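You operate a simulated robot arm through the tools that you are given. There is no shell and no other tool.

You are at the controls of a simulated robot arm. One attempt, no reset.

TASK
Slacken the belt, bring the cradle down to LOW and shut the hatch.
Fine: turn the hoist knob to LOW; hoist brake on again once the cradle stands.
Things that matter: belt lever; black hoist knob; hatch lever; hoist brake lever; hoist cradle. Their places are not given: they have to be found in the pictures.

It is judged by the outcome, as a careful person would: the job done as asked, and still so three seconds after it is handed in. It fails if anything else is knocked over, pushed out of place, dropped, spilled or broken.

THE ROBOT
A 7-joint arm with a fingered hand, fixed in place. Base frame: the origin is on the floor under the middle of its stand, x ahead of it, y to its left, z up. Lengths are in m, angles in degrees, forces in N, time in s.
It reaches about 1.164 m from its shoulder. Its first joint turns from -166.0 to 166.0 degrees. Payload 4.7 kg.
Tool frame: the origin (TCP) lies between the finger pads and is the grasp point; the fingertips stand 0.036 m ahead of it; z points along the fingers, y is the line along which they close. The gripper opens to 0.12 m; its body begins 0.042 m behind the TCP. The gripper is a hand of 5 fingers: y runs from the thumb to the fingers, the wrist lies at [-0.018, -0.122, -0.21] in the tool frame, and closing takes about 1.5 s.
Orientation is told as [roll, pitch, yaw] about the base's x, y, z axes, in that order, counted from this pose: with the fingers straight down and the wrist toward the robot, the tool's x, y and z point along [0, 1, 0], [1, 0, 0] and [0, 0, -1] of the base frame.

THE INTERFACE
- The arm moves only by the tool send_rows. Its argument "motion" is a list of rows, each an object of numbers (a shift or turn left out is 0, a gripper value left out holds the last): "rx", "ry", "rz": the turn, a rotation vector about the tool's x, y, z in units of 60 degrees (1.0 is 60 degrees); "x", "y", "z": the shift along the tool's x, y, z in units of 400 mm (1.0 is 400 mm); "jaw": the gripper command, from -1 (fully open) to 1 (shut), values between in proportion. In form: [{"rx": .., "ry": .., "rz": .., "x": .., "y": .., "z": .., "jaw": ..}, ...]. A call has 1 to 20 rows; each row is the pose to reach, as a shift and turn from the pose commanded when the call began, along the tool's axes at that moment. A call with a number of a shift or a turn outside -1 to 1 is refused whole. A row lasts 0.2 s, in which the tool goes at most 0.05 m and 8.6 degrees; a call with a longer step from one row to the next is refused whole, and so is a gripper value outside its range. A pose out of reach is approached as far as the arm can. The call stops where the force on the tool passes 40 N (or 10 N more than at its start, if that is more) or the arm is blocked; 0.2 s more then pass. The fingers move at their own pace (about 0.045 m/s each) and stop on an object; they squeeze with about 32 N. The grip force told is the motor's: it shows also when the fingers shut on nothing. Time passes only in rows, and 0.2 s behind the last, so rows that repeat a pose let the fingers close. The reply holds the time, the measured pose of the TCP, the force on the tool along the base axes, the opening and the grip force, in the units named above and with some noise, with the torque about the TCP (base axes, N m) and any sound that the robot's microphone picked up.
- Cameras (640 x 400 px; columns grow to the right, rows downward): "scene" is fixed at [0.2205, -0.5008, 1.4977]; the picture's right is [0.97, -0.23, 0.00], its down [-0.08, -0.36, -0.93] and it looks along [0.21, 0.90, -0.37] (base axes); focal length 320 px, centre (320, 200). "wrist" rides on the gripper at [0.073, -0.091, -0.143] in the tool frame; the picture's right is [-0.80, 0.28, -0.53], its down [-0.53, -0.73, 0.42] and it looks along [-0.27, 0.62, 0.74] (tool axes); focal length 234 px, centre (320, 200).
- get_image(camera): a new picture of that camera. No time passes.
- set_grasp(shape): the hand has 5 fingers and takes this shape, open, in about a second: jaw (thumb against the fingers, like two jaws); tri (thumb and two fingers); tip (a fingertip pinch); poke (one finger out to press); point (the index stretched); flat (the hand flat); cup (the hand cupped); fist (a fist). The gripper value then closes the fingers along that shape, each until it touches; the sizes above hold for jaw. It gives what a move gives, with no picture.
- probe_pixels(camera, pixels): for up to 12 pixels [column, row] of the newest picture of that camera ("zoom" is the newest enlarged one), the place [x, y, z] in the base frame of the surface seen there, good to about 0.003 m. No time passes.
- close_up(camera, box): a new picture of the part [left, top, right, bottom] of that camera's present view, enlarged. No time passes.
- hand_in(): hands the job in; it is judged then, once.

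Leave the gripper open and the arm clear of the work at the hand-in unless told otherwise.

The tools are called by a JSON object that holds its "fn" and its "kwargs". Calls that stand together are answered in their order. send_rows: Moves the arm, as the interface text tells. Its arguments: {"type":"object","properties":{"motion":{"type":"array","items":{"type":"object","properties":{"rx":{"type":"number"},"ry":{"type":"number"},"rz":{"type":"number"},"x":{"type":"number"},"y":{"type":"number"},"z":{"type":"number"},"jaw":{"type":"number"}}}}},"required":["motion"]} The other tools are called the same way: set_grasp (shape) gives the hand a shape; get_image (camera) takes a picture; probe_pixels (camera, pixels) gives the place of the surface under pixels of a picture; close_up (camera, box) takes an enlarged picture of a part of a camera's view; hand_in () hands the job in.

At the start:

```text
t: 0.0
eef_pos: [0.3678, 0.4808, 1.3195]
tcp_rot: [0.1, -0.1, 0.0]
contact_force: [-0.4, -0.2, 0.2]
moment: [0.0, 0.02, -0.04]
grip_width: 0.1197
grip_force: 0.1
shape: jaw
```

scene: 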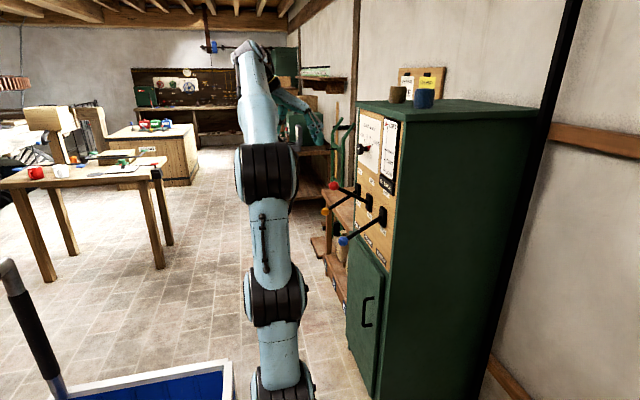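
wrist: 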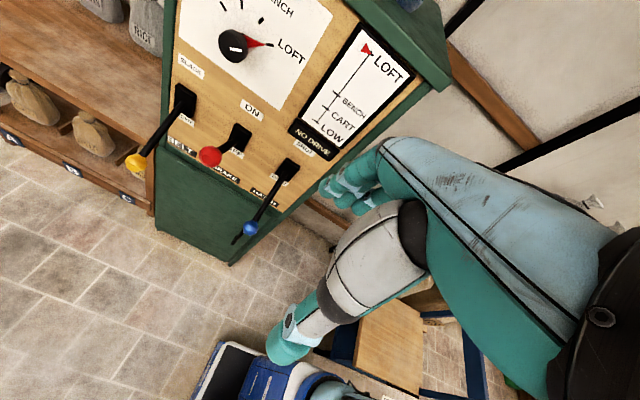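

I see a green cabinet with a panel: a knob pointing to LOFT, three levers (yellow, red, blue balls), and a position gauge. I'll take enlarged pictures of the panel from both cameras.

{"fn": "close_up", "kwargs": {"camera": "wrist", "box": [120, 0, 440, 200]}}

{"fn": "close_up", "kwargs": {"camera": "scene", "box": [310, 60, 470, 260]}}

{"fn": "close_up", "kwargs": {"camera": "wrist", "box": [110, 70, 350, 270]}}

{"fn": "close_up", "kwargs": {"camera": "scene", "box": [180, 20, 360, 220]}}

```text
2.00 times, centred on (280, 100) of wrist
```

zoom: 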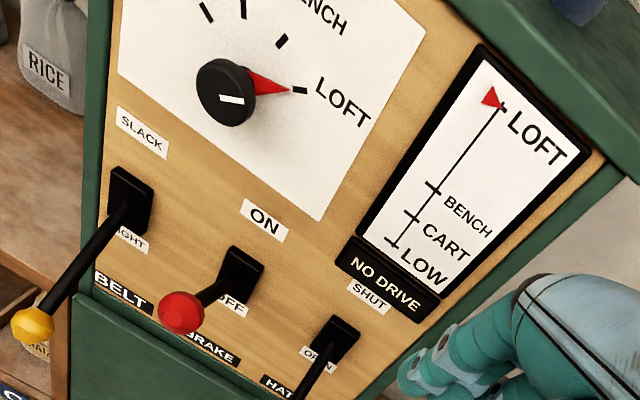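

```text
2.00 times, centred on (390, 160) of scene
```

zoom: 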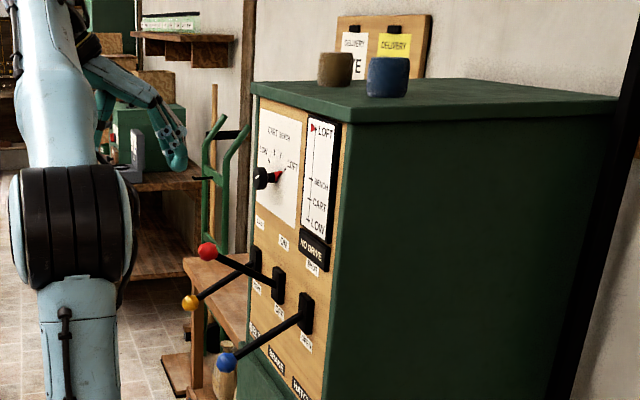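

```text
2.00 times, centred on (230, 170) of wrist
```

zoom: 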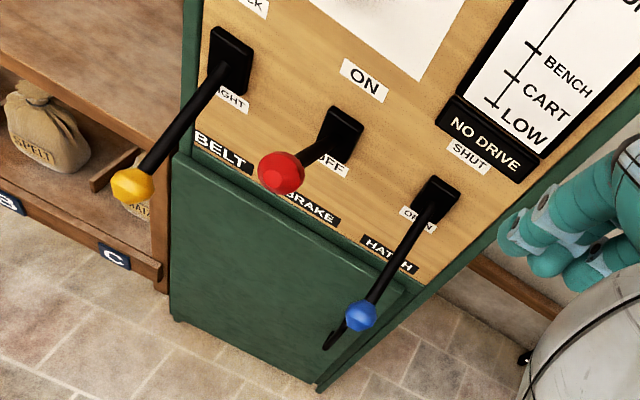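

```text
2.00 times, centred on (270, 120) of scene
```

zoom: 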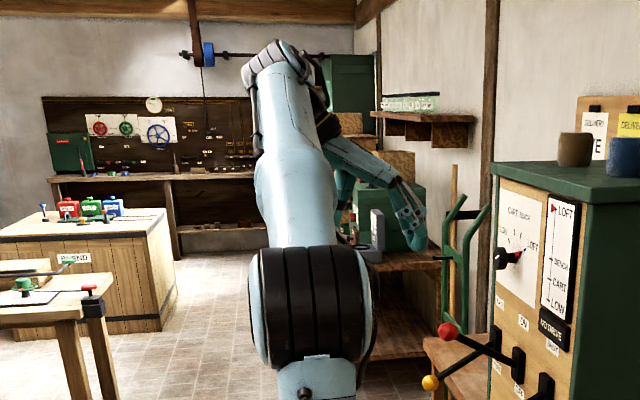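

The panel: BELT (yellow; SLACK up / TIGHT down), BRAKE (red; ON up / OFF down), HATCH (blue; SHUT up / OPEN down), gauge at LOFT with "NO DRIVE". I now probe the key places: knob, ball ends, slots, labels.

{"fn": "get_image", "kwargs": {"camera": "wrist"}}

{"fn": "probe_pixels", "kwargs": {"camera": "wrist", "pixels": [[233, 46], [268, 44], [136, 163], [210, 156], [250, 229], [183, 100], [238, 138], [287, 170], [191, 66], [252, 108], [304, 149], [291, 51]]}}

{"fn": "close_up", "kwargs": {"camera": "scene", "box": [340, 100, 420, 150]}}

{"fn": "close_up", "kwargs": {"camera": "scene", "box": [320, 160, 420, 260]}}

{"fn": "close_up", "kwargs": {"camera": "scene", "box": [380, 55, 460, 115]}}

```text
taken
```

wrist: 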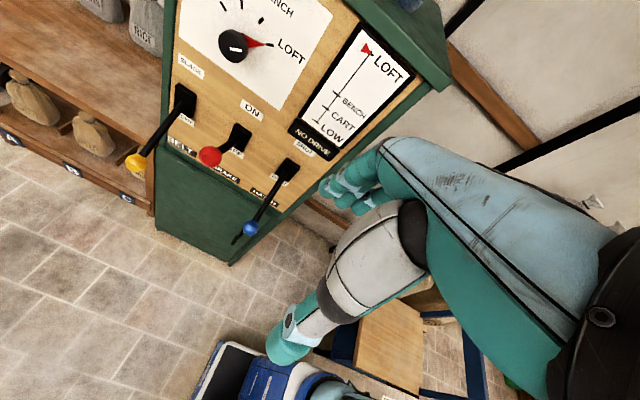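

```text
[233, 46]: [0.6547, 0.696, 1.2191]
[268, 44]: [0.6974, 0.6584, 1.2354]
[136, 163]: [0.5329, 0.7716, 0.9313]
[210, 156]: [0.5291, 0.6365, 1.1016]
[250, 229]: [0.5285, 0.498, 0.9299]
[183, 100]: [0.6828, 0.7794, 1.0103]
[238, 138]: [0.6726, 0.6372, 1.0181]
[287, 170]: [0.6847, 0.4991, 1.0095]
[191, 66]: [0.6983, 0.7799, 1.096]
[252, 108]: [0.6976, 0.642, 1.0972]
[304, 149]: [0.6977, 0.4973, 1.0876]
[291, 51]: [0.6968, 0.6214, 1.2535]
```

```text
8.00 times, centred on (380, 125) of scene
```

zoom: 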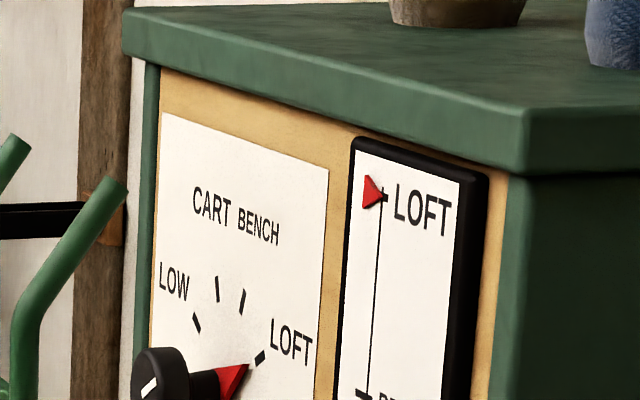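

```text
4.00 times, centred on (370, 210) of scene
```

zoom: 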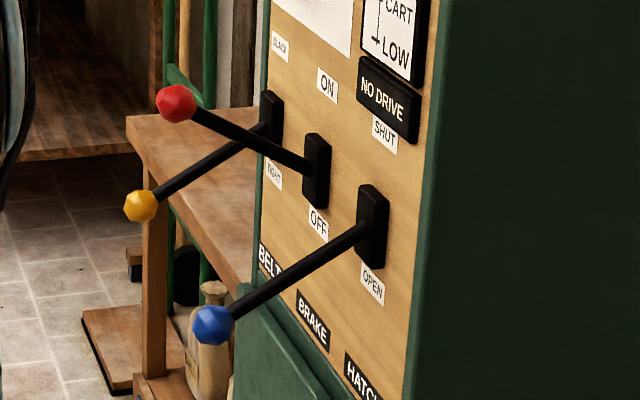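

```text
6.67 times, centred on (420, 85) of scene
```

zoom: 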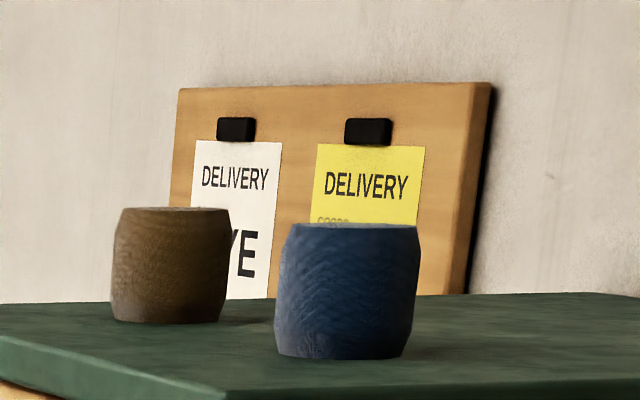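

The levers stand at y≈0.78 (belt, down = TIGHT), 0.64 (brake, up = ON), 0.50 (hatch, down = OPEN). Next I search for the hoist cradle and the belt in the rest of the scene, and probe the dial marks.

{"fn": "get_image", "kwargs": {"camera": "scene"}}

{"fn": "close_up", "kwargs": {"camera": "scene", "box": [120, 0, 280, 100]}}

{"fn": "close_up", "kwargs": {"camera": "scene", "box": [280, 40, 380, 120]}}

{"fn": "close_up", "kwargs": {"camera": "scene", "box": [0, 60, 160, 200]}}

{"fn": "close_up", "kwargs": {"camera": "scene", "box": [280, 60, 360, 110]}}

{"fn": "close_up", "kwargs": {"camera": "scene", "box": [340, 130, 400, 170]}}

{"fn": "probe_pixels", "kwargs": {"camera": "zoom", "pixels": [[320, 200], [200, 200], [100, 200], [400, 200]]}}

```text
taken
```

scene: 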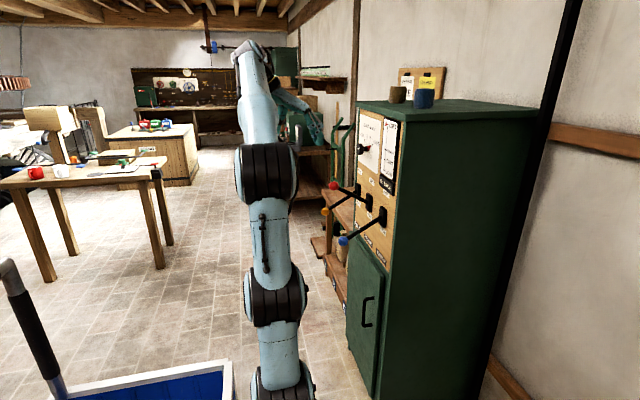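

```text
4.00 times, centred on (200, 50) of scene
```

zoom: 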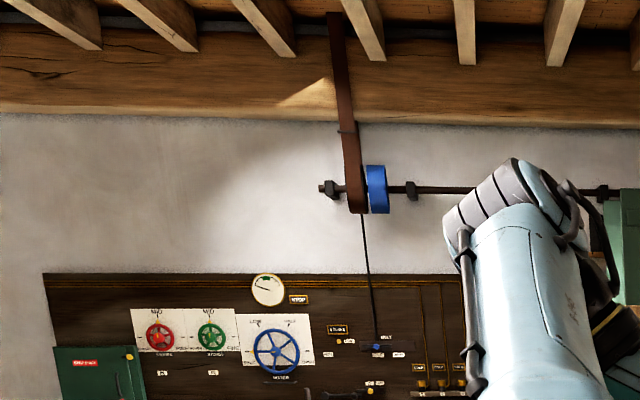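

```text
5.00 times, centred on (330, 80) of scene
```

zoom: 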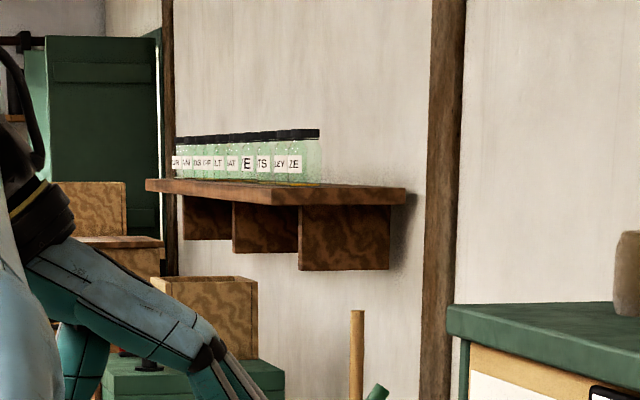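

```text
2.86 times, centred on (80, 130) of scene
```

zoom: 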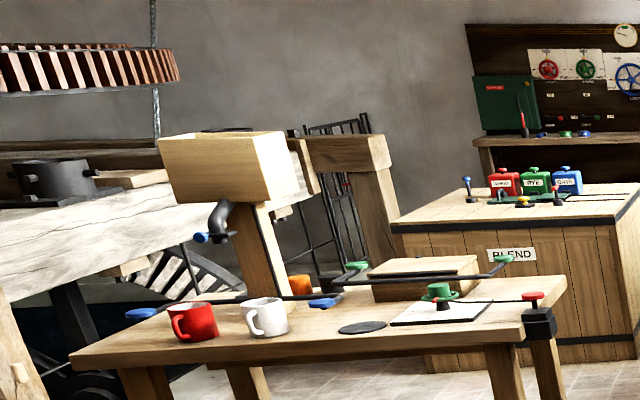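

```text
8.00 times, centred on (320, 85) of scene
```

zoom: 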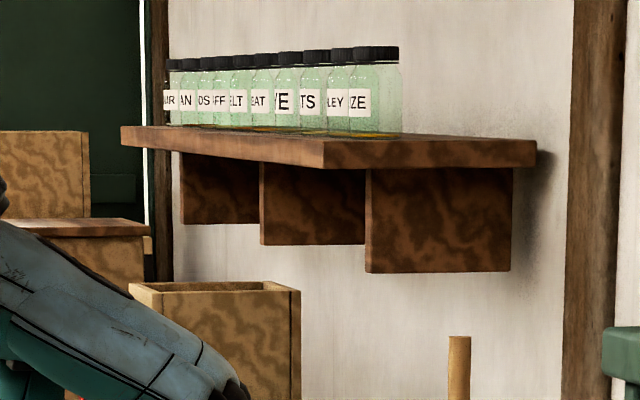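

```text
10.00 times, centred on (370, 150) of scene
```

zoom: 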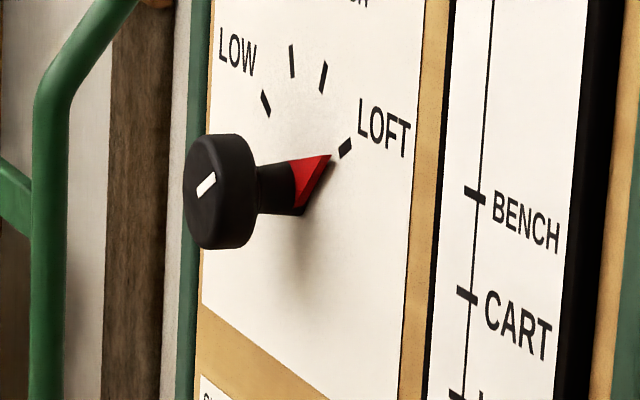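

```text
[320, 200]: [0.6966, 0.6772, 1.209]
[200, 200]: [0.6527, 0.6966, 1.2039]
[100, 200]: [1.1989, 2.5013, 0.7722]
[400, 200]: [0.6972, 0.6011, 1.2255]
```

I probe the dial marks and the knob's outline in this zoom.

{"fn": "probe_pixels", "kwargs": {"camera": "zoom", "pixels": [[265, 103], [292, 60], [323, 77], [344, 148], [205, 185], [210, 140], [205, 240], [192, 190], [240, 190], [327, 157], [275, 180], [240, 150]]}}

```text
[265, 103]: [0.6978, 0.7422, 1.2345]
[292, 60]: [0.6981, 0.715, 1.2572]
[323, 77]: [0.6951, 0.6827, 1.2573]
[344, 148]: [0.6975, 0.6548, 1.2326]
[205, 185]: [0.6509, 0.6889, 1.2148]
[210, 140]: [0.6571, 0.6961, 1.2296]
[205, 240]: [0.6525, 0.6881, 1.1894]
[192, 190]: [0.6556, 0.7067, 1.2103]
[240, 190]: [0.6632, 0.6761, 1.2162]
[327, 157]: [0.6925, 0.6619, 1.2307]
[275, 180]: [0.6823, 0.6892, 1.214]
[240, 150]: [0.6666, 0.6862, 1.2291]
```

Dial centre is about (0.65, 0.698, 1.212): LOW lies ~62° left of upright, LOFT ~62° right, so the knob must turn ~125° counter-clockwise. The cradle is not seen yet. I start turning the hand so the fingers point toward the panel (+x), in two calls, while staying well away from it.

{"fn": "send_rows", "kwargs": {"motion": [{"rx": -0.125, "x": 0.02, "y": 0.01}, {"rx": -0.25, "x": 0.05, "y": 0.03}, {"rx": -0.375, "x": 0.08, "y": 0.05}, {"rx": -0.5, "x": 0.11, "y": 0.07}, {"rx": -0.625, "x": 0.14, "y": 0.09}, {"rx": -0.75, "x": 0.17, "y": 0.11}, {"rx": -0.875, "x": 0.19, "y": 0.12}, {"rx": -1.0, "x": 0.2, "y": 0.12}]}}

{"fn": "get_image", "kwargs": {"camera": "wrist"}}

{"fn": "get_image", "kwargs": {"camera": "scene"}}

```text
t: 1.8
eef_pos: [0.416, 0.5606, 1.3202]
tcp_rot: [0.2, -60.2, 0.1]
contact_force: [-0.7, -0.2, 0.6]
moment: [0.01, 0.02, 0.04]
grip_width: 0.1198
grip_force: 0.0
shape: jaw
```

```text
taken
```

wrist: 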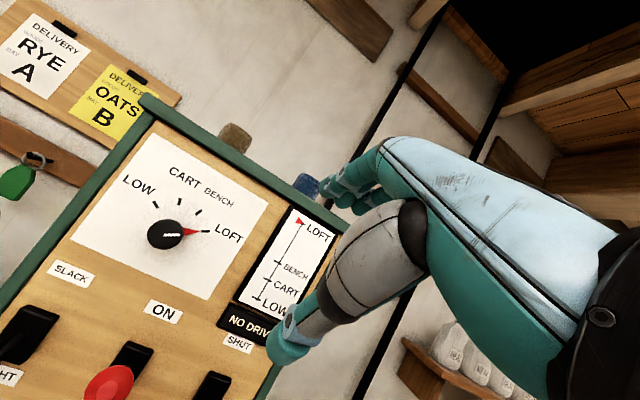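

```text
taken
```

scene: 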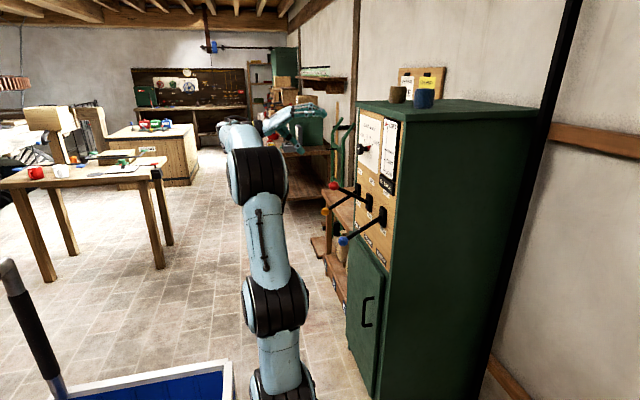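

The hand is now tilted 60°, and I can read the notes: "RYE A", "OATS B". The gauge still reads LOFT / NO DRIVE. Before touching anything I look for the cradle by swinging the hand to look to the right, away from the panel.

{"fn": "close_up", "kwargs": {"camera": "wrist", "box": [80, 140, 360, 400]}}

{"fn": "send_rows", "kwargs": {"motion": [{"ry": -0.1, "rz": 0.06, "x": -0.08}, {"ry": -0.2, "rz": 0.12, "x": -0.18}, {"ry": -0.3, "rz": 0.18, "x": -0.28}, {"ry": -0.4, "rz": 0.24, "x": -0.38}, {"ry": -0.5, "rz": 0.3, "x": -0.48}, {"ry": -0.6, "rz": 0.36, "x": -0.58}, {"ry": -0.7, "rz": 0.41, "x": -0.68}, {"ry": -0.78, "rz": 0.45, "x": -0.78}, {"ry": -0.866, "rz": 0.5, "x": -0.88}, {"ry": -0.866, "rz": 0.5, "x": -0.9}]}}

{"fn": "get_image", "kwargs": {"camera": "wrist"}}

{"fn": "get_image", "kwargs": {"camera": "scene"}}

```text
1.54 times, centred on (220, 270) of wrist
```

zoom: 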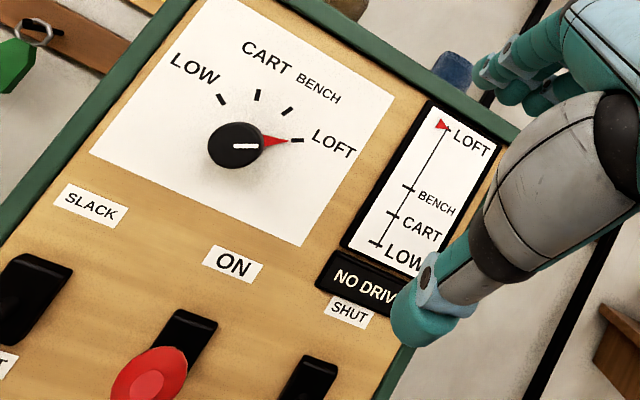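

```text
t: 4.0
eef_pos: [0.5372, 0.1623, 1.417]
tcp_rot: [-0.1, -60.3, -59.6]
contact_force: [-0.4, -0.2, 1.0]
moment: [0.05, 0.01, 0.08]
grip_width: 0.1197
grip_force: 0.0
shape: jaw
out of reach, approached as far as the arm can: row 3, 4, 5, 6, 7, 8, 9, 10
```

```text
taken
```

wrist: 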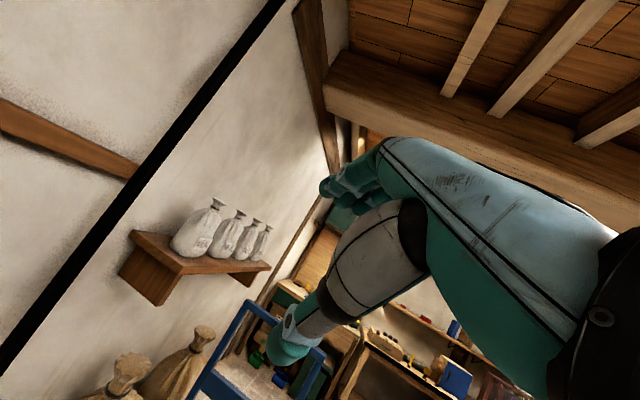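

```text
taken
```

scene: 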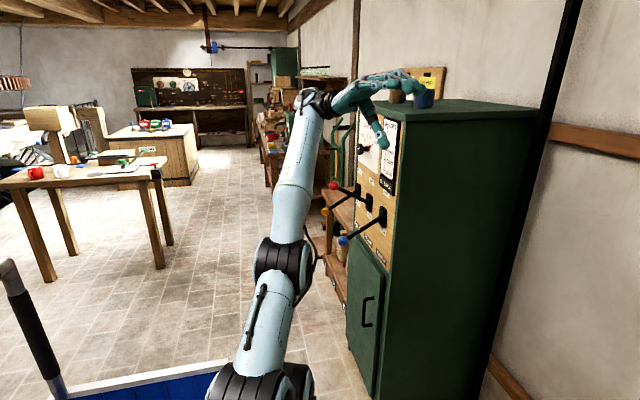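

The hand looks right now; I see a shelf with jugs, sacks, and a blue frame at (230,370). I enlarge this and look for the cradle.

{"fn": "close_up", "kwargs": {"camera": "wrist", "box": [60, 280, 480, 400]}}

{"fn": "probe_pixels", "kwargs": {"camera": "wrist", "pixels": [[225, 340], [206, 366], [275, 320], [130, 370], [200, 230], [300, 270], [440, 370], [400, 60], [570, 30], [340, 230]]}}

```text
1.52 times, centred on (270, 340) of wrist
```

zoom: 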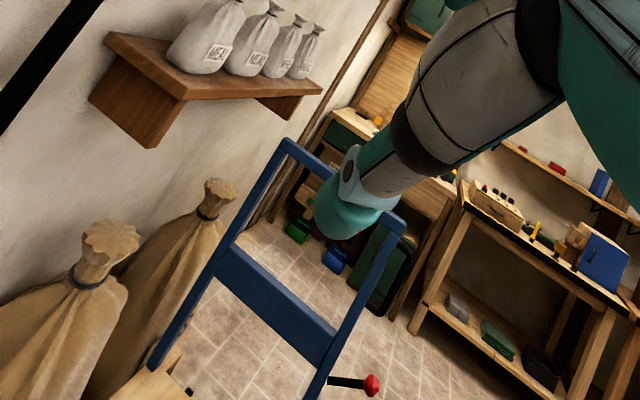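

```text
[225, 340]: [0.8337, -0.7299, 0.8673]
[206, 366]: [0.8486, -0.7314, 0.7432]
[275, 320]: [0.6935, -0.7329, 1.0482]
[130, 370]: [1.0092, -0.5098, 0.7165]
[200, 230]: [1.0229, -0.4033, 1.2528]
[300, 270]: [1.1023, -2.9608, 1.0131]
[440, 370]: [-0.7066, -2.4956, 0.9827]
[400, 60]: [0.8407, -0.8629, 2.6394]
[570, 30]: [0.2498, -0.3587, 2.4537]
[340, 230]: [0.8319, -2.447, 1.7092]
```

The blue frame at (0.83,-0.73) looks like a sack truck. I probe the blue tray with a handle at the bottom left of the scene picture, and other scene features, to learn what they are.

{"fn": "probe_pixels", "kwargs": {"camera": "scene", "pixels": [[150, 385], [40, 340], [120, 382], [222, 370], [345, 200], [335, 250], [345, 130], [360, 320], [450, 105], [400, 98], [380, 118], [540, 110]]}}

{"fn": "close_up", "kwargs": {"camera": "scene", "box": [0, 250, 320, 400]}}

{"fn": "close_up", "kwargs": {"camera": "scene", "box": [240, 60, 400, 200]}}

```text
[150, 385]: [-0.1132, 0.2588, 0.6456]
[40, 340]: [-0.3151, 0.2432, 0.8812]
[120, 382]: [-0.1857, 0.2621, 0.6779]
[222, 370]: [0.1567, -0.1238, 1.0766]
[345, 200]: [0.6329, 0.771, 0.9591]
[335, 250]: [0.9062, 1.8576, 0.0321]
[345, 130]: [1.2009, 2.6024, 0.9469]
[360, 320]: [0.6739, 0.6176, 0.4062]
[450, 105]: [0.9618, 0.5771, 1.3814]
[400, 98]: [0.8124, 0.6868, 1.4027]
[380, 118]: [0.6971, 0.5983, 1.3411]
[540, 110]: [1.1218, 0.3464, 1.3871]
```

```text
2.00 times, centred on (160, 325) of scene
```

zoom: 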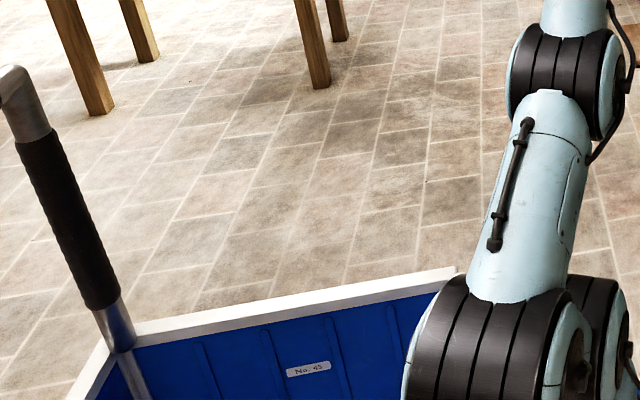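

```text
2.86 times, centred on (320, 130) of scene
```

zoom: 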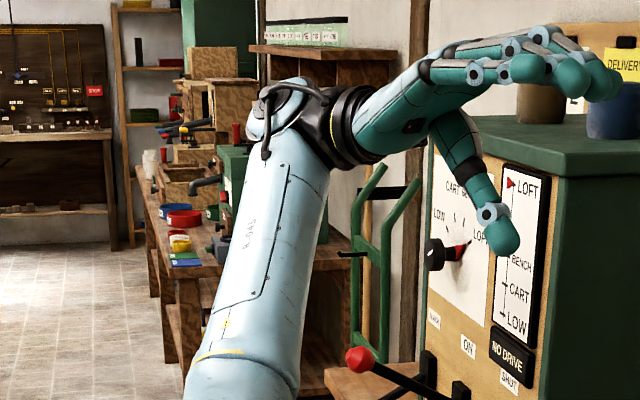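

The blue box is the robot's own cart. The cradle isn't in view yet, so I swing the arm further right along a wide arc through free space to look at the right and rear of the room.

{"fn": "send_rows", "kwargs": {"motion": [{"ry": -0.048, "rz": 0.028, "x": 0.0204, "y": 0.0657, "z": 0.0776}, {"ry": -0.096, "rz": 0.056, "x": 0.0344, "y": 0.1294, "z": 0.1519}, {"ry": -0.144, "rz": 0.083, "x": 0.042, "y": 0.1913, "z": 0.2231}, {"ry": -0.192, "rz": 0.111, "x": 0.0431, "y": 0.2514, "z": 0.291}, {"ry": -0.24, "rz": 0.139, "x": 0.0379, "y": 0.3096, "z": 0.3557}, {"ry": -0.289, "rz": 0.167, "x": 0.0262, "y": 0.366, "z": 0.4172}, {"ry": -0.337, "rz": 0.194, "x": 0.0081, "y": 0.4205, "z": 0.4755}, {"ry": -0.385, "rz": 0.222, "x": -0.0163, "y": 0.4732, "z": 0.5306}, {"ry": -0.433, "rz": 0.25, "x": -0.0473, "y": 0.524, "z": 0.5825}, {"ry": -0.481, "rz": 0.278, "x": -0.0846, "y": 0.573, "z": 0.6312}, {"ry": -0.529, "rz": 0.305, "x": -0.1283, "y": 0.6201, "z": 0.6766}, {"ry": -0.577, "rz": 0.333, "x": -0.1784, "y": 0.6653, "z": 0.7189}, {"ry": -0.625, "rz": 0.361, "x": -0.235, "y": 0.7087, "z": 0.758}, {"ry": -0.673, "rz": 0.389, "x": -0.298, "y": 0.7503, "z": 0.7937}, {"ry": -0.722, "rz": 0.417, "x": -0.3674, "y": 0.79, "z": 0.8264}, {"ry": -0.77, "rz": 0.444, "x": -0.4432, "y": 0.8278, "z": 0.8558}, {"ry": -0.818, "rz": 0.472, "x": -0.5254, "y": 0.8639, "z": 0.882}, {"ry": -0.866, "rz": 0.5, "x": -0.614, "y": 0.898, "z": 0.905}]}}

{"fn": "get_image", "kwargs": {"camera": "wrist"}}

{"fn": "get_image", "kwargs": {"camera": "scene"}}

```text
t: 7.8
eef_pos: [0.5718, -0.3896, 1.547]
tcp_rot: [-0.1, -60.0, -119.9]
contact_force: [0.9, 0.4, -0.3]
moment: [0.0, 0.0, -0.02]
grip_width: 0.1197
grip_force: 0.0
shape: jaw
```

```text
taken
```

wrist: 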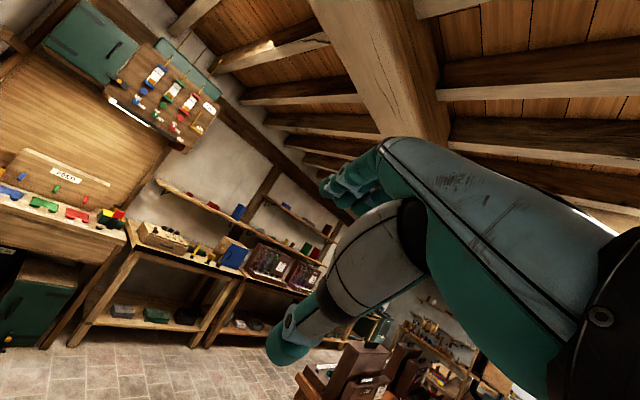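

```text
taken
```

scene: 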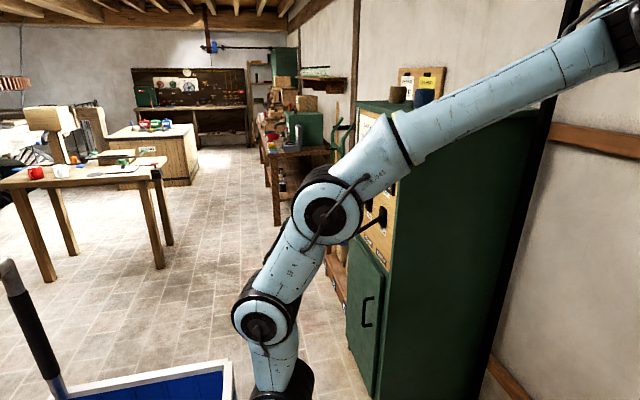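

No hoist here either, only benches at the rear. I turn the hand another 60° to look toward the -x side (mill side).

{"fn": "send_rows", "kwargs": {"motion": [{"ry": -0.108, "rz": 0.0625, "x": -0.066, "y": 0.012, "z": 0.02}, {"ry": -0.216, "rz": 0.125, "x": -0.132, "y": 0.024, "z": 0.04}, {"ry": -0.325, "rz": 0.1875, "x": -0.198, "y": 0.036, "z": 0.06}, {"ry": -0.433, "rz": 0.25, "x": -0.264, "y": 0.048, "z": 0.08}, {"ry": -0.541, "rz": 0.3125, "x": -0.33, "y": 0.06, "z": 0.1}, {"ry": -0.65, "rz": 0.375, "x": -0.396, "y": 0.072, "z": 0.12}, {"ry": -0.758, "rz": 0.4375, "x": -0.462, "y": 0.084, "z": 0.14}, {"ry": -0.866, "rz": 0.5, "x": -0.526, "y": 0.094, "z": 0.163}]}}

{"fn": "get_image", "kwargs": {"camera": "wrist"}}

{"fn": "get_image", "kwargs": {"camera": "scene"}}

```text
t: 9.6
eef_pos: [0.3449, -0.3548, 1.5552]
tcp_rot: [0.0, -60.2, -179.9]
contact_force: [0.1, -0.2, 0.3]
moment: [-0.05, 0.01, -0.01]
grip_width: 0.1198
grip_force: 0.0
shape: jaw
out of reach, approached as far as the arm can: row 8
```

```text
taken
```

wrist: 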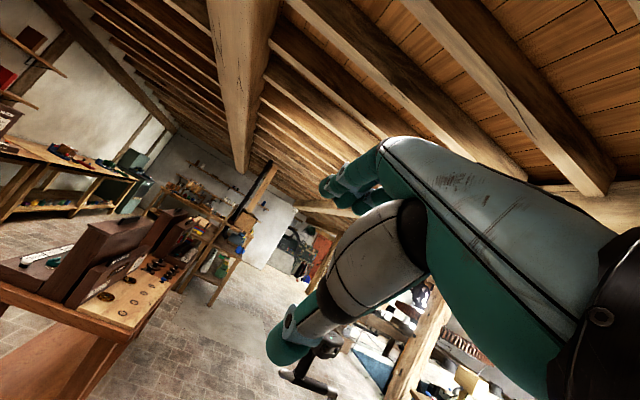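

```text
taken
```

scene: 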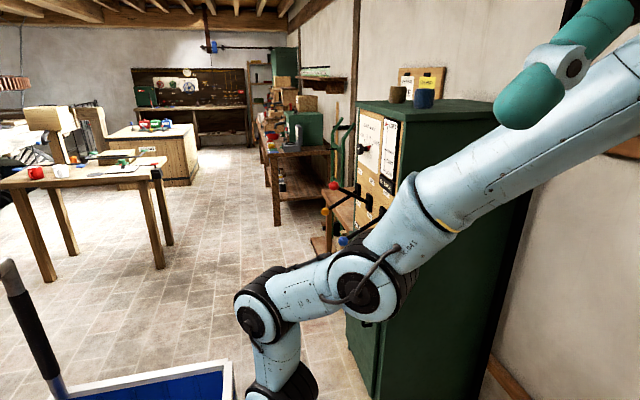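

Still no cradle; but in the earlier image (hand facing the panel) there was a dark opening in the ceiling at around (1.07, 0.15, 2.45) and black guide rails on the wall right of the cabinet. That is likely the hoist shaft. I go back the way I came.

{"fn": "send_rows", "kwargs": {"motion": [{"ry": 0.108, "rz": -0.0625, "x": 0.011, "y": -0.038, "z": -0.06}, {"ry": 0.216, "rz": -0.125, "x": 0.022, "y": -0.075, "z": -0.12}, {"ry": 0.325, "rz": -0.1875, "x": 0.033, "y": -0.113, "z": -0.18}, {"ry": 0.433, "rz": -0.25, "x": 0.044, "y": -0.15, "z": -0.24}, {"ry": 0.541, "rz": -0.3125, "x": 0.055, "y": -0.188, "z": -0.3}, {"ry": 0.65, "rz": -0.375, "x": 0.066, "y": -0.226, "z": -0.36}, {"ry": 0.758, "rz": -0.4375, "x": 0.077, "y": -0.263, "z": -0.42}, {"ry": 0.866, "rz": -0.5, "x": 0.0875, "y": -0.301, "z": -0.481}]}}

```text
t: 11.4
eef_pos: [0.573, -0.3893, 1.5473]
tcp_rot: [0.1, -59.9, -119.9]
contact_force: [-0.1, 0.3, 0.1]
moment: [-0.02, -0.01, 0.01]
grip_width: 0.1198
grip_force: 0.1
shape: jaw
```

I continue back along the arc to the earlier "yaw -60" pose in front of the wall right of the cabinet.

{"fn": "send_rows", "kwargs": {"motion": [{"ry": 0.062, "rz": -0.036, "x": 0.0117, "y": -0.0694, "z": -0.0844}, {"ry": 0.124, "rz": -0.071, "x": 0.0145, "y": -0.1362, "z": -0.1645}, {"ry": 0.186, "rz": -0.107, "x": 0.0084, "y": -0.2005, "z": -0.24}, {"ry": 0.247, "rz": -0.143, "x": -0.0064, "y": -0.2622, "z": -0.3112}, {"ry": 0.309, "rz": -0.179, "x": -0.0301, "y": -0.3213, "z": -0.378}, {"ry": 0.371, "rz": -0.214, "x": -0.0626, "y": -0.3779, "z": -0.4403}, {"ry": 0.433, "rz": -0.25, "x": -0.104, "y": -0.432, "z": -0.4983}, {"ry": 0.495, "rz": -0.286, "x": -0.1542, "y": -0.4835, "z": -0.5518}, {"ry": 0.557, "rz": -0.321, "x": -0.2133, "y": -0.5325, "z": -0.6009}, {"ry": 0.619, "rz": -0.357, "x": -0.2811, "y": -0.5789, "z": -0.6455}, {"ry": 0.68, "rz": -0.393, "x": -0.3578, "y": -0.6227, "z": -0.6858}, {"ry": 0.742, "rz": -0.429, "x": -0.4434, "y": -0.664, "z": -0.7216}, {"ry": 0.804, "rz": -0.464, "x": -0.5378, "y": -0.7028, "z": -0.753}, {"ry": 0.866, "rz": -0.5, "x": -0.641, "y": -0.739, "z": -0.78}]}}

{"fn": "get_image", "kwargs": {"camera": "wrist"}}

```text
t: 14.4
eef_pos: [0.5627, 0.1056, 1.4451]
tcp_rot: [-0.7, -60.1, -59.2]
contact_force: [7.1, 7.7, -5.8]
moment: [-0.69, -0.11, -0.78]
grip_width: 0.1201
grip_force: 0.2
shape: jaw
```

```text
taken
```

wrist: 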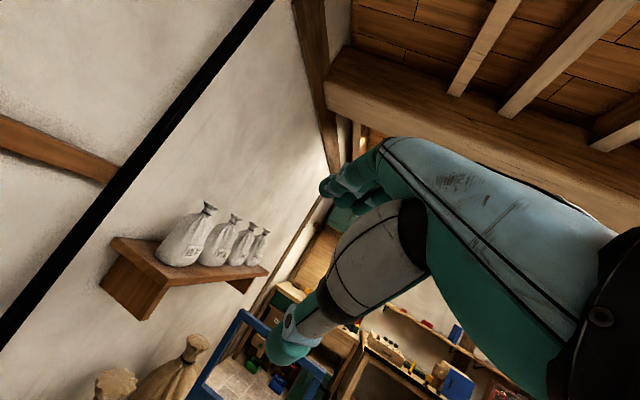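

The reply shows ~12 N of force; I check whether something touches.

{"fn": "get_image", "kwargs": {"camera": "scene"}}

{"fn": "send_rows", "kwargs": {"motion": [{"x": 0}]}}

```text
taken
```

scene: 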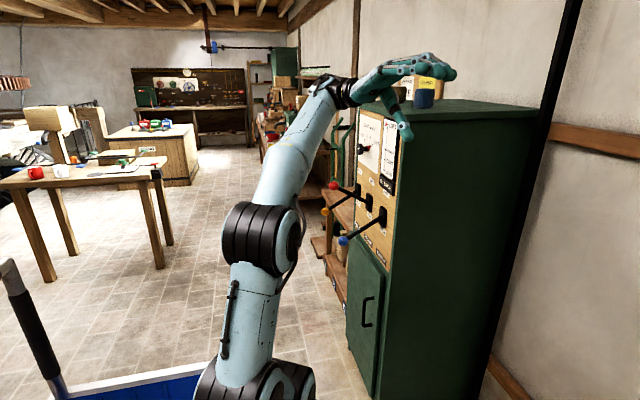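

```text
t: 14.8
eef_pos: [0.5589, 0.1026, 1.4476]
tcp_rot: [0.1, -60.1, -60.0]
contact_force: [-0.9, -0.8, 0.4]
moment: [0.07, 0.02, 0.07]
grip_width: 0.12
grip_force: 0.0
shape: jaw
```

It was only the settling transient. I now swing partly toward the panel (yaw -20) to look up at the ceiling opening above the rails.

{"fn": "send_rows", "kwargs": {"motion": [{"ry": 0.072, "rz": -0.042, "x": 0.036, "y": -0.052, "z": -0.071}, {"ry": 0.144, "rz": -0.083, "x": 0.072, "y": -0.104, "z": -0.142}, {"ry": 0.216, "rz": -0.125, "x": 0.108, "y": -0.156, "z": -0.213}, {"ry": 0.289, "rz": -0.167, "x": 0.144, "y": -0.208, "z": -0.284}, {"ry": 0.361, "rz": -0.208, "x": 0.18, "y": -0.26, "z": -0.355}, {"ry": 0.433, "rz": -0.25, "x": 0.216, "y": -0.312, "z": -0.426}, {"ry": 0.505, "rz": -0.292, "x": 0.252, "y": -0.364, "z": -0.497}, {"ry": 0.577, "rz": -0.333, "x": 0.288, "y": -0.415, "z": -0.568}]}}

{"fn": "get_image", "kwargs": {"camera": "wrist"}}

```text
t: 16.6
eef_pos: [0.5172, 0.4006, 1.4195]
tcp_rot: [0.3, -60.0, -20.1]
contact_force: [0.3, 0.0, 0.6]
moment: [0.02, 0.02, 0.04]
grip_width: 0.1202
grip_force: 0.0
shape: jaw
```

```text
taken
```

wrist: 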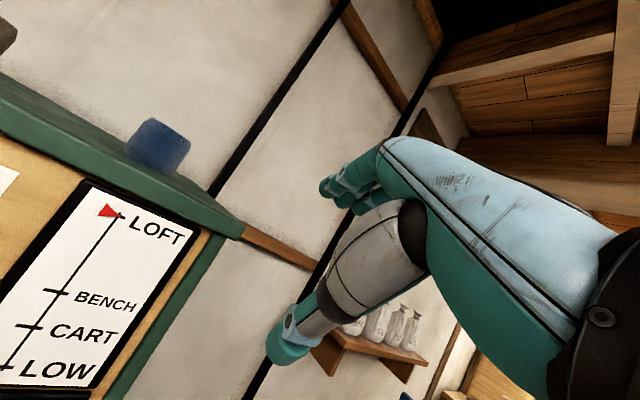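

The black rails and the dark ceiling opening show at the top. I tilt the hand up 30° to see into the opening.

{"fn": "send_rows", "kwargs": {"motion": [{"rx": -0.125}, {"rx": -0.25}, {"rx": -0.375}, {"rx": -0.5}, {"rx": -0.5}]}}

{"fn": "get_image", "kwargs": {"camera": "wrist"}}

```text
t: 17.8
eef_pos: [0.5181, 0.3999, 1.4175]
tcp_rot: [173.2, -89.8, 166.9]
contact_force: [1.0, -0.4, 0.3]
moment: [-0.01, 0.01, 0.0]
grip_width: 0.12
grip_force: 0.1
shape: jaw
```

```text
taken
```

wrist: 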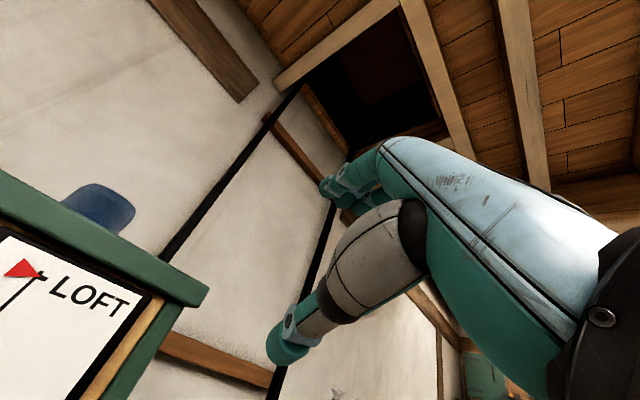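

{"fn": "close_up", "kwargs": {"camera": "wrist", "box": [260, 0, 460, 150]}}

{"fn": "probe_pixels", "kwargs": {"camera": "wrist", "pixels": [[370, 70], [400, 30], [410, 100], [340, 100], [300, 90], [250, 140], [325, 240], [430, 60], [290, 80], [375, 130]]}}

```text
2.67 times, centred on (360, 75) of wrist
```

zoom: 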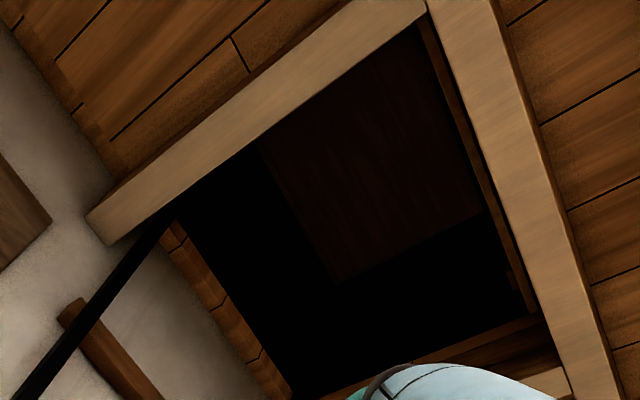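

```text
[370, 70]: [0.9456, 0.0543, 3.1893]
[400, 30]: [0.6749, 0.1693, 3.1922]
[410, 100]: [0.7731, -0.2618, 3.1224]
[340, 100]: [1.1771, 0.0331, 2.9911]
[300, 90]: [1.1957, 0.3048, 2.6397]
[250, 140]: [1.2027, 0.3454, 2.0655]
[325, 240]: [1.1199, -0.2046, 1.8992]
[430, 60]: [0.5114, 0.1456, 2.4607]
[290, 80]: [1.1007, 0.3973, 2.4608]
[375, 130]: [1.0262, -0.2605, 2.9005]
```

Found: the hatch in the ceiling is open and the underside of the cradle hangs in the loft at z≈3.19 above it. I probe its corners to know the shaft footprint, which the arm must keep clear of.

{"fn": "probe_pixels", "kwargs": {"camera": "zoom", "pixels": [[262, 150], [410, 40], [472, 210], [342, 275], [350, 150], [440, 100], [180, 225], [520, 310], [290, 390], [420, 15], [250, 330], [400, 330]]}}

```text
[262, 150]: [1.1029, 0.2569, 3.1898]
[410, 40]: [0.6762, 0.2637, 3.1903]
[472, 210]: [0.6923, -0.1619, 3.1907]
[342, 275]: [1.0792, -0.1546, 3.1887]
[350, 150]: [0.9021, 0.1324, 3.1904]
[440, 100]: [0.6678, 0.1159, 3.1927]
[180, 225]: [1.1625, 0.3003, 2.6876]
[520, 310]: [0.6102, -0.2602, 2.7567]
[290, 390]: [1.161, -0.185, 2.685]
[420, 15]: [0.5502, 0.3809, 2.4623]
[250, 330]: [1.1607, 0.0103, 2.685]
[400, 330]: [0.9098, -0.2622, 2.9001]
```

The cradle's footprint is x 0.67–1.11, y −0.17–0.27. I tilt the hand down 60° to check that the floor under the shaft is clear.

{"fn": "send_rows", "kwargs": {"motion": [{"rx": 0.125}, {"rx": 0.25}, {"rx": 0.375}, {"rx": 0.5}, {"rx": 0.625}, {"rx": 0.75}, {"rx": 0.875}, {"rx": 1.0}, {"rx": 1.0}]}}

{"fn": "get_image", "kwargs": {"camera": "wrist"}}

```text
t: 19.8
eef_pos: [0.5185, 0.4001, 1.4174]
tcp_rot: [-0.1, -29.9, -20.0]
contact_force: [0.1, 0.0, 0.2]
moment: [0.0, -0.02, -0.02]
grip_width: 0.12
grip_force: 0.0
shape: jaw
```

```text
taken
```

wrist: 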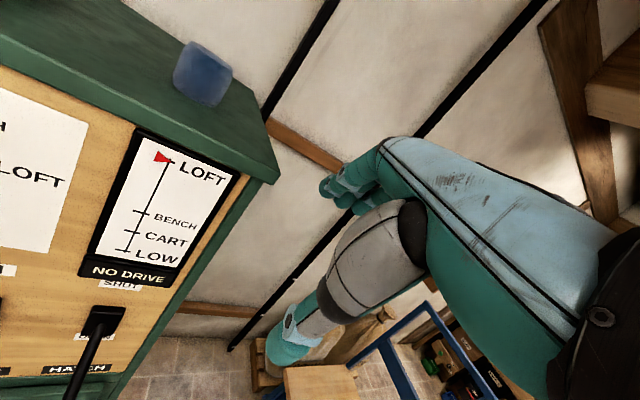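

{"fn": "probe_pixels", "kwargs": {"camera": "wrist", "pixels": [[190, 370], [225, 360], [262, 355], [262, 380], [320, 385], [285, 335], [370, 380], [235, 345], [400, 340], [180, 395]]}}

{"fn": "close_up", "kwargs": {"camera": "wrist", "box": [130, 280, 450, 400]}}

```text
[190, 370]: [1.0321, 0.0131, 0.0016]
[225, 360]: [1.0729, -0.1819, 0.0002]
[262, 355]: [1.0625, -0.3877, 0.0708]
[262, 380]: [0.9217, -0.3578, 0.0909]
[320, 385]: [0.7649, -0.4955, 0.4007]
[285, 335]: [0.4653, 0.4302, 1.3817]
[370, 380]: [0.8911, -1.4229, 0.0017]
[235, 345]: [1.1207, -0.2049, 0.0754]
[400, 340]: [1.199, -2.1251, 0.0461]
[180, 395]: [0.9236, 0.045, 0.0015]
```

```text
2.00 times, centred on (290, 340) of wrist
```

zoom: 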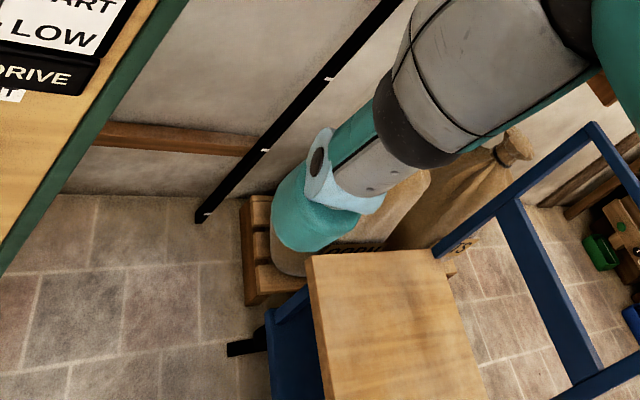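

The shaft floor is clear (z≈0 there). Plan for order: with the belt still tight and the hatch open, take the brake off and turn the knob to LOW (belt tight can't let the cradle run away), watch the gauge, then brake on, belt slack, hatch shut last. I bring the hand in front of the brake lever, first un-yawing at a safe distance.

{"fn": "send_rows", "kwargs": {"motion": [{"ry": 0.021, "rz": -0.036, "x": 0.057, "y": -0.076, "z": 0.01}, {"ry": 0.042, "rz": -0.072, "x": 0.114, "y": -0.152, "z": 0.021}, {"ry": 0.063, "rz": -0.108, "x": 0.17, "y": -0.228, "z": 0.031}, {"ry": 0.084, "rz": -0.145, "x": 0.227, "y": -0.304, "z": 0.041}, {"ry": 0.104, "rz": -0.181, "x": 0.284, "y": -0.38, "z": 0.052}, {"ry": 0.125, "rz": -0.217, "x": 0.341, "y": -0.456, "z": 0.062}, {"ry": 0.146, "rz": -0.253, "x": 0.398, "y": -0.532, "z": 0.073}, {"ry": 0.167, "rz": -0.289, "x": 0.454, "y": -0.607, "z": 0.083}]}}

{"fn": "get_image", "kwargs": {"camera": "wrist"}}

```text
t: 21.6
eef_pos: [0.3993, 0.6388, 1.2675]
tcp_rot: [0.1, -30.0, -0.2]
contact_force: [0.2, 0.0, 0.8]
moment: [0.04, 0.05, 0.06]
grip_width: 0.12
grip_force: 0.0
shape: jaw
```

```text
taken
```

wrist: 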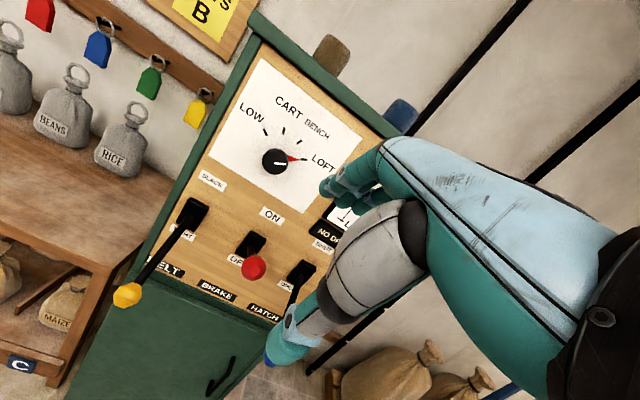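

I see the bench with sacks left of the cabinet; I probe it along with refined points on the lever balls.

{"fn": "probe_pixels", "kwargs": {"camera": "wrist", "pixels": [[110, 255], [60, 220], [120, 150], [60, 260], [127, 294], [254, 267], [252, 243], [193, 213], [265, 160], [140, 210], [255, 15], [60, 380]]}}

{"fn": "close_up", "kwargs": {"camera": "wrist", "box": [200, 200, 320, 300]}}

```text
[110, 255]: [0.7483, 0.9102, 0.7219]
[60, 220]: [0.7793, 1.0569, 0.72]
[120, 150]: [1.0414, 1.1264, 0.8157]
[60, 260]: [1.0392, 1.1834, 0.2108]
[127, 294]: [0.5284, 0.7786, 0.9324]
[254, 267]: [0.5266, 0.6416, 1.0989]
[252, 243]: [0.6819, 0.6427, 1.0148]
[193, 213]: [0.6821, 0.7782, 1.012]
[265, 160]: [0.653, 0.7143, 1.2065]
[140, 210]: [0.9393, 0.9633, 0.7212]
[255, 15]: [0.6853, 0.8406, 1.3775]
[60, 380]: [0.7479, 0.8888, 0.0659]
```

```text
4.00 times, centred on (260, 250) of wrist
```

zoom: 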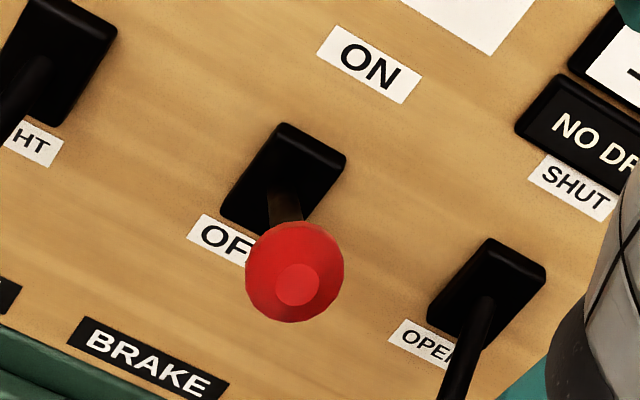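

The bench front is at x≈0.75, well behind the levers. Red ball centre ≈ (0.540, 0.638, 1.087); lever arc about (0.686, z 1.003), radius 0.169. I turn the hand level (fingers toward +x), lower it in front of the red ball, opening ~0.075.

{"fn": "send_rows", "kwargs": {"motion": [{"rx": -0.125, "y": -0.027, "z": 0.046, "jaw": -0.25}, {"rx": -0.25, "y": -0.054, "z": 0.093}, {"rx": -0.375, "y": -0.081, "z": 0.139}, {"rx": -0.5, "y": -0.108, "z": 0.186}, {"rx": -0.625, "y": -0.134, "z": 0.232}, {"rx": -0.75, "y": -0.161, "z": 0.279}, {"rx": -0.875, "y": -0.188, "z": 0.325}, {"rx": -1.0, "y": -0.215, "z": 0.372}, {"rx": -1.0, "y": -0.215, "z": 0.372}]}}

{"fn": "get_image", "kwargs": {"camera": "wrist"}}

{"fn": "get_image", "kwargs": {"camera": "scene"}}

```text
t: 23.6
eef_pos: [0.3992, 0.6384, 1.0958]
tcp_rot: [160.9, -89.9, -160.7]
contact_force: [-0.9, 0.4, -0.4]
moment: [0.0, 0.02, 0.01]
grip_width: 0.0754
grip_force: 0.1
shape: jaw
```

```text
taken
```

wrist: 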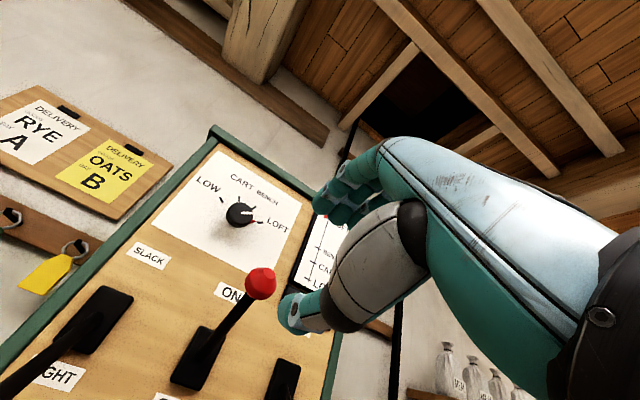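

```text
taken
```

scene: 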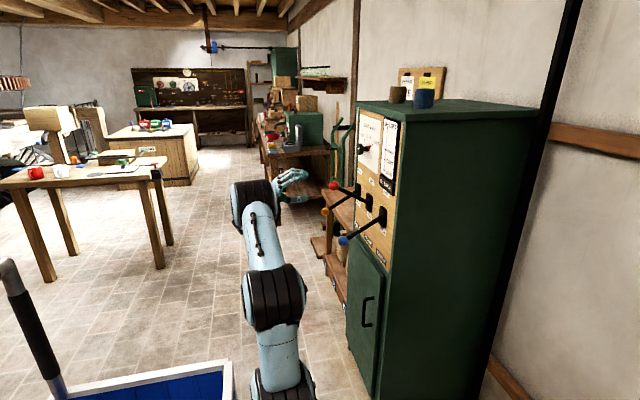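

The hand is level; the red ball is at (260,284) in the wrist view, ahead of the hand. I probe it to confirm before advancing.

{"fn": "probe_pixels", "kwargs": {"camera": "wrist", "pixels": [[260, 284], [250, 285], [270, 283], [260, 272], [225, 335], [190, 365], [205, 345], [300, 318], [342, 195]]}}

{"fn": "probe_pixels", "kwargs": {"camera": "scene", "pixels": [[333, 185], [345, 240], [324, 211], [300, 173], [290, 200]]}}

{"fn": "close_up", "kwargs": {"camera": "scene", "box": [220, 140, 400, 260]}}

```text
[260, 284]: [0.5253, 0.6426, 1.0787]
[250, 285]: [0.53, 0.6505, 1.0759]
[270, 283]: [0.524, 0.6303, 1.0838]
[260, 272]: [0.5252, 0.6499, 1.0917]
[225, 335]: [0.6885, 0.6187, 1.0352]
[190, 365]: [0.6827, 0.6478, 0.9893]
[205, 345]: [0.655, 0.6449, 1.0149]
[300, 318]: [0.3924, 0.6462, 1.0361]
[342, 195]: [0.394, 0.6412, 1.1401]
```

```text
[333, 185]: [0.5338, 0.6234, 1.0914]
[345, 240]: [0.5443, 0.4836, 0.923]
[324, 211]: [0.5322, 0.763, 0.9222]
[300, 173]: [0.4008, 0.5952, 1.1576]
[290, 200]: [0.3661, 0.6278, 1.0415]
```

```text
3.33 times, centred on (310, 200) of scene
```

zoom: 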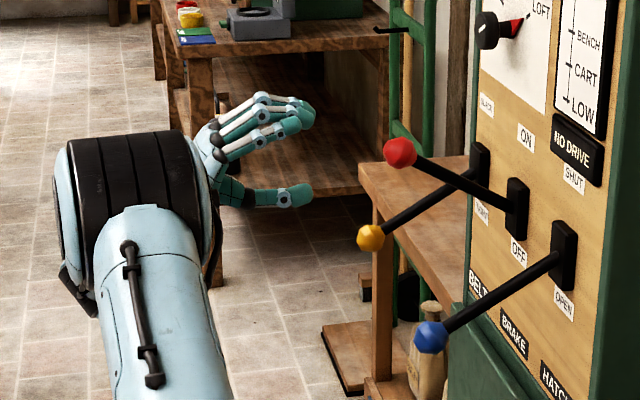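

Ball centre ≈ (0.540, 0.640, 1.087), between the finger and thumb heights. I advance 0.136 m so the ball sits between thumb (below) and fingers (above).

{"fn": "send_rows", "kwargs": {"motion": [{"x": 0.003, "y": -0.005, "z": 0.1}, {"x": 0.005, "y": -0.01, "z": 0.2}, {"x": 0.005, "y": -0.015, "z": 0.28}, {"x": 0.005, "y": -0.015, "z": 0.34}, {"x": 0.005, "y": -0.015, "z": 0.34}]}}

{"fn": "get_image", "kwargs": {"camera": "wrist"}}

{"fn": "close_up", "kwargs": {"camera": "scene", "box": [260, 120, 440, 260]}}

```text
t: 24.8
eef_pos: [0.5345, 0.6401, 1.0894]
tcp_rot: [127.1, -90.0, -127.0]
contact_force: [0.2, -0.1, 0.5]
moment: [0.01, 0.03, -0.01]
grip_width: 0.0753
grip_force: 0.1
shape: jaw
```

```text
taken
```

wrist: 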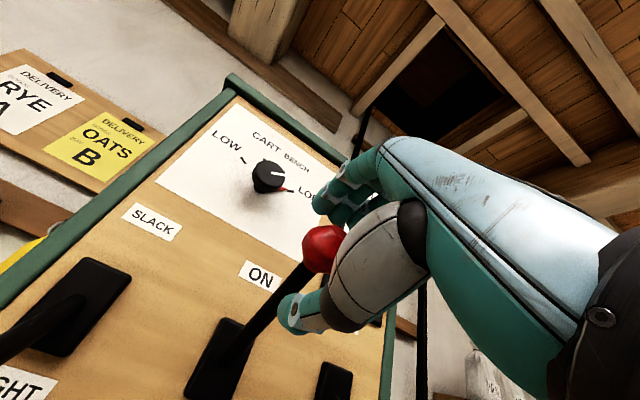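

```text
2.86 times, centred on (350, 190) of scene
```

zoom: 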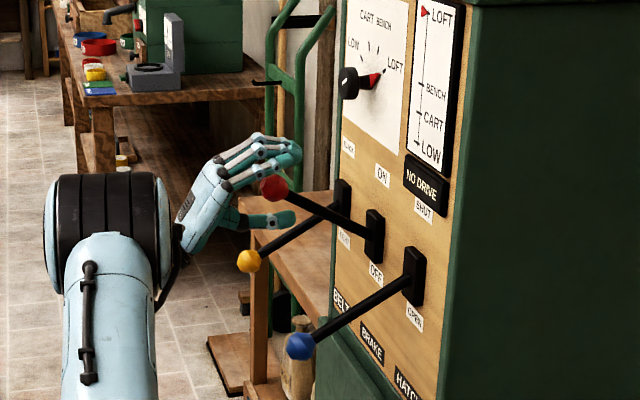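

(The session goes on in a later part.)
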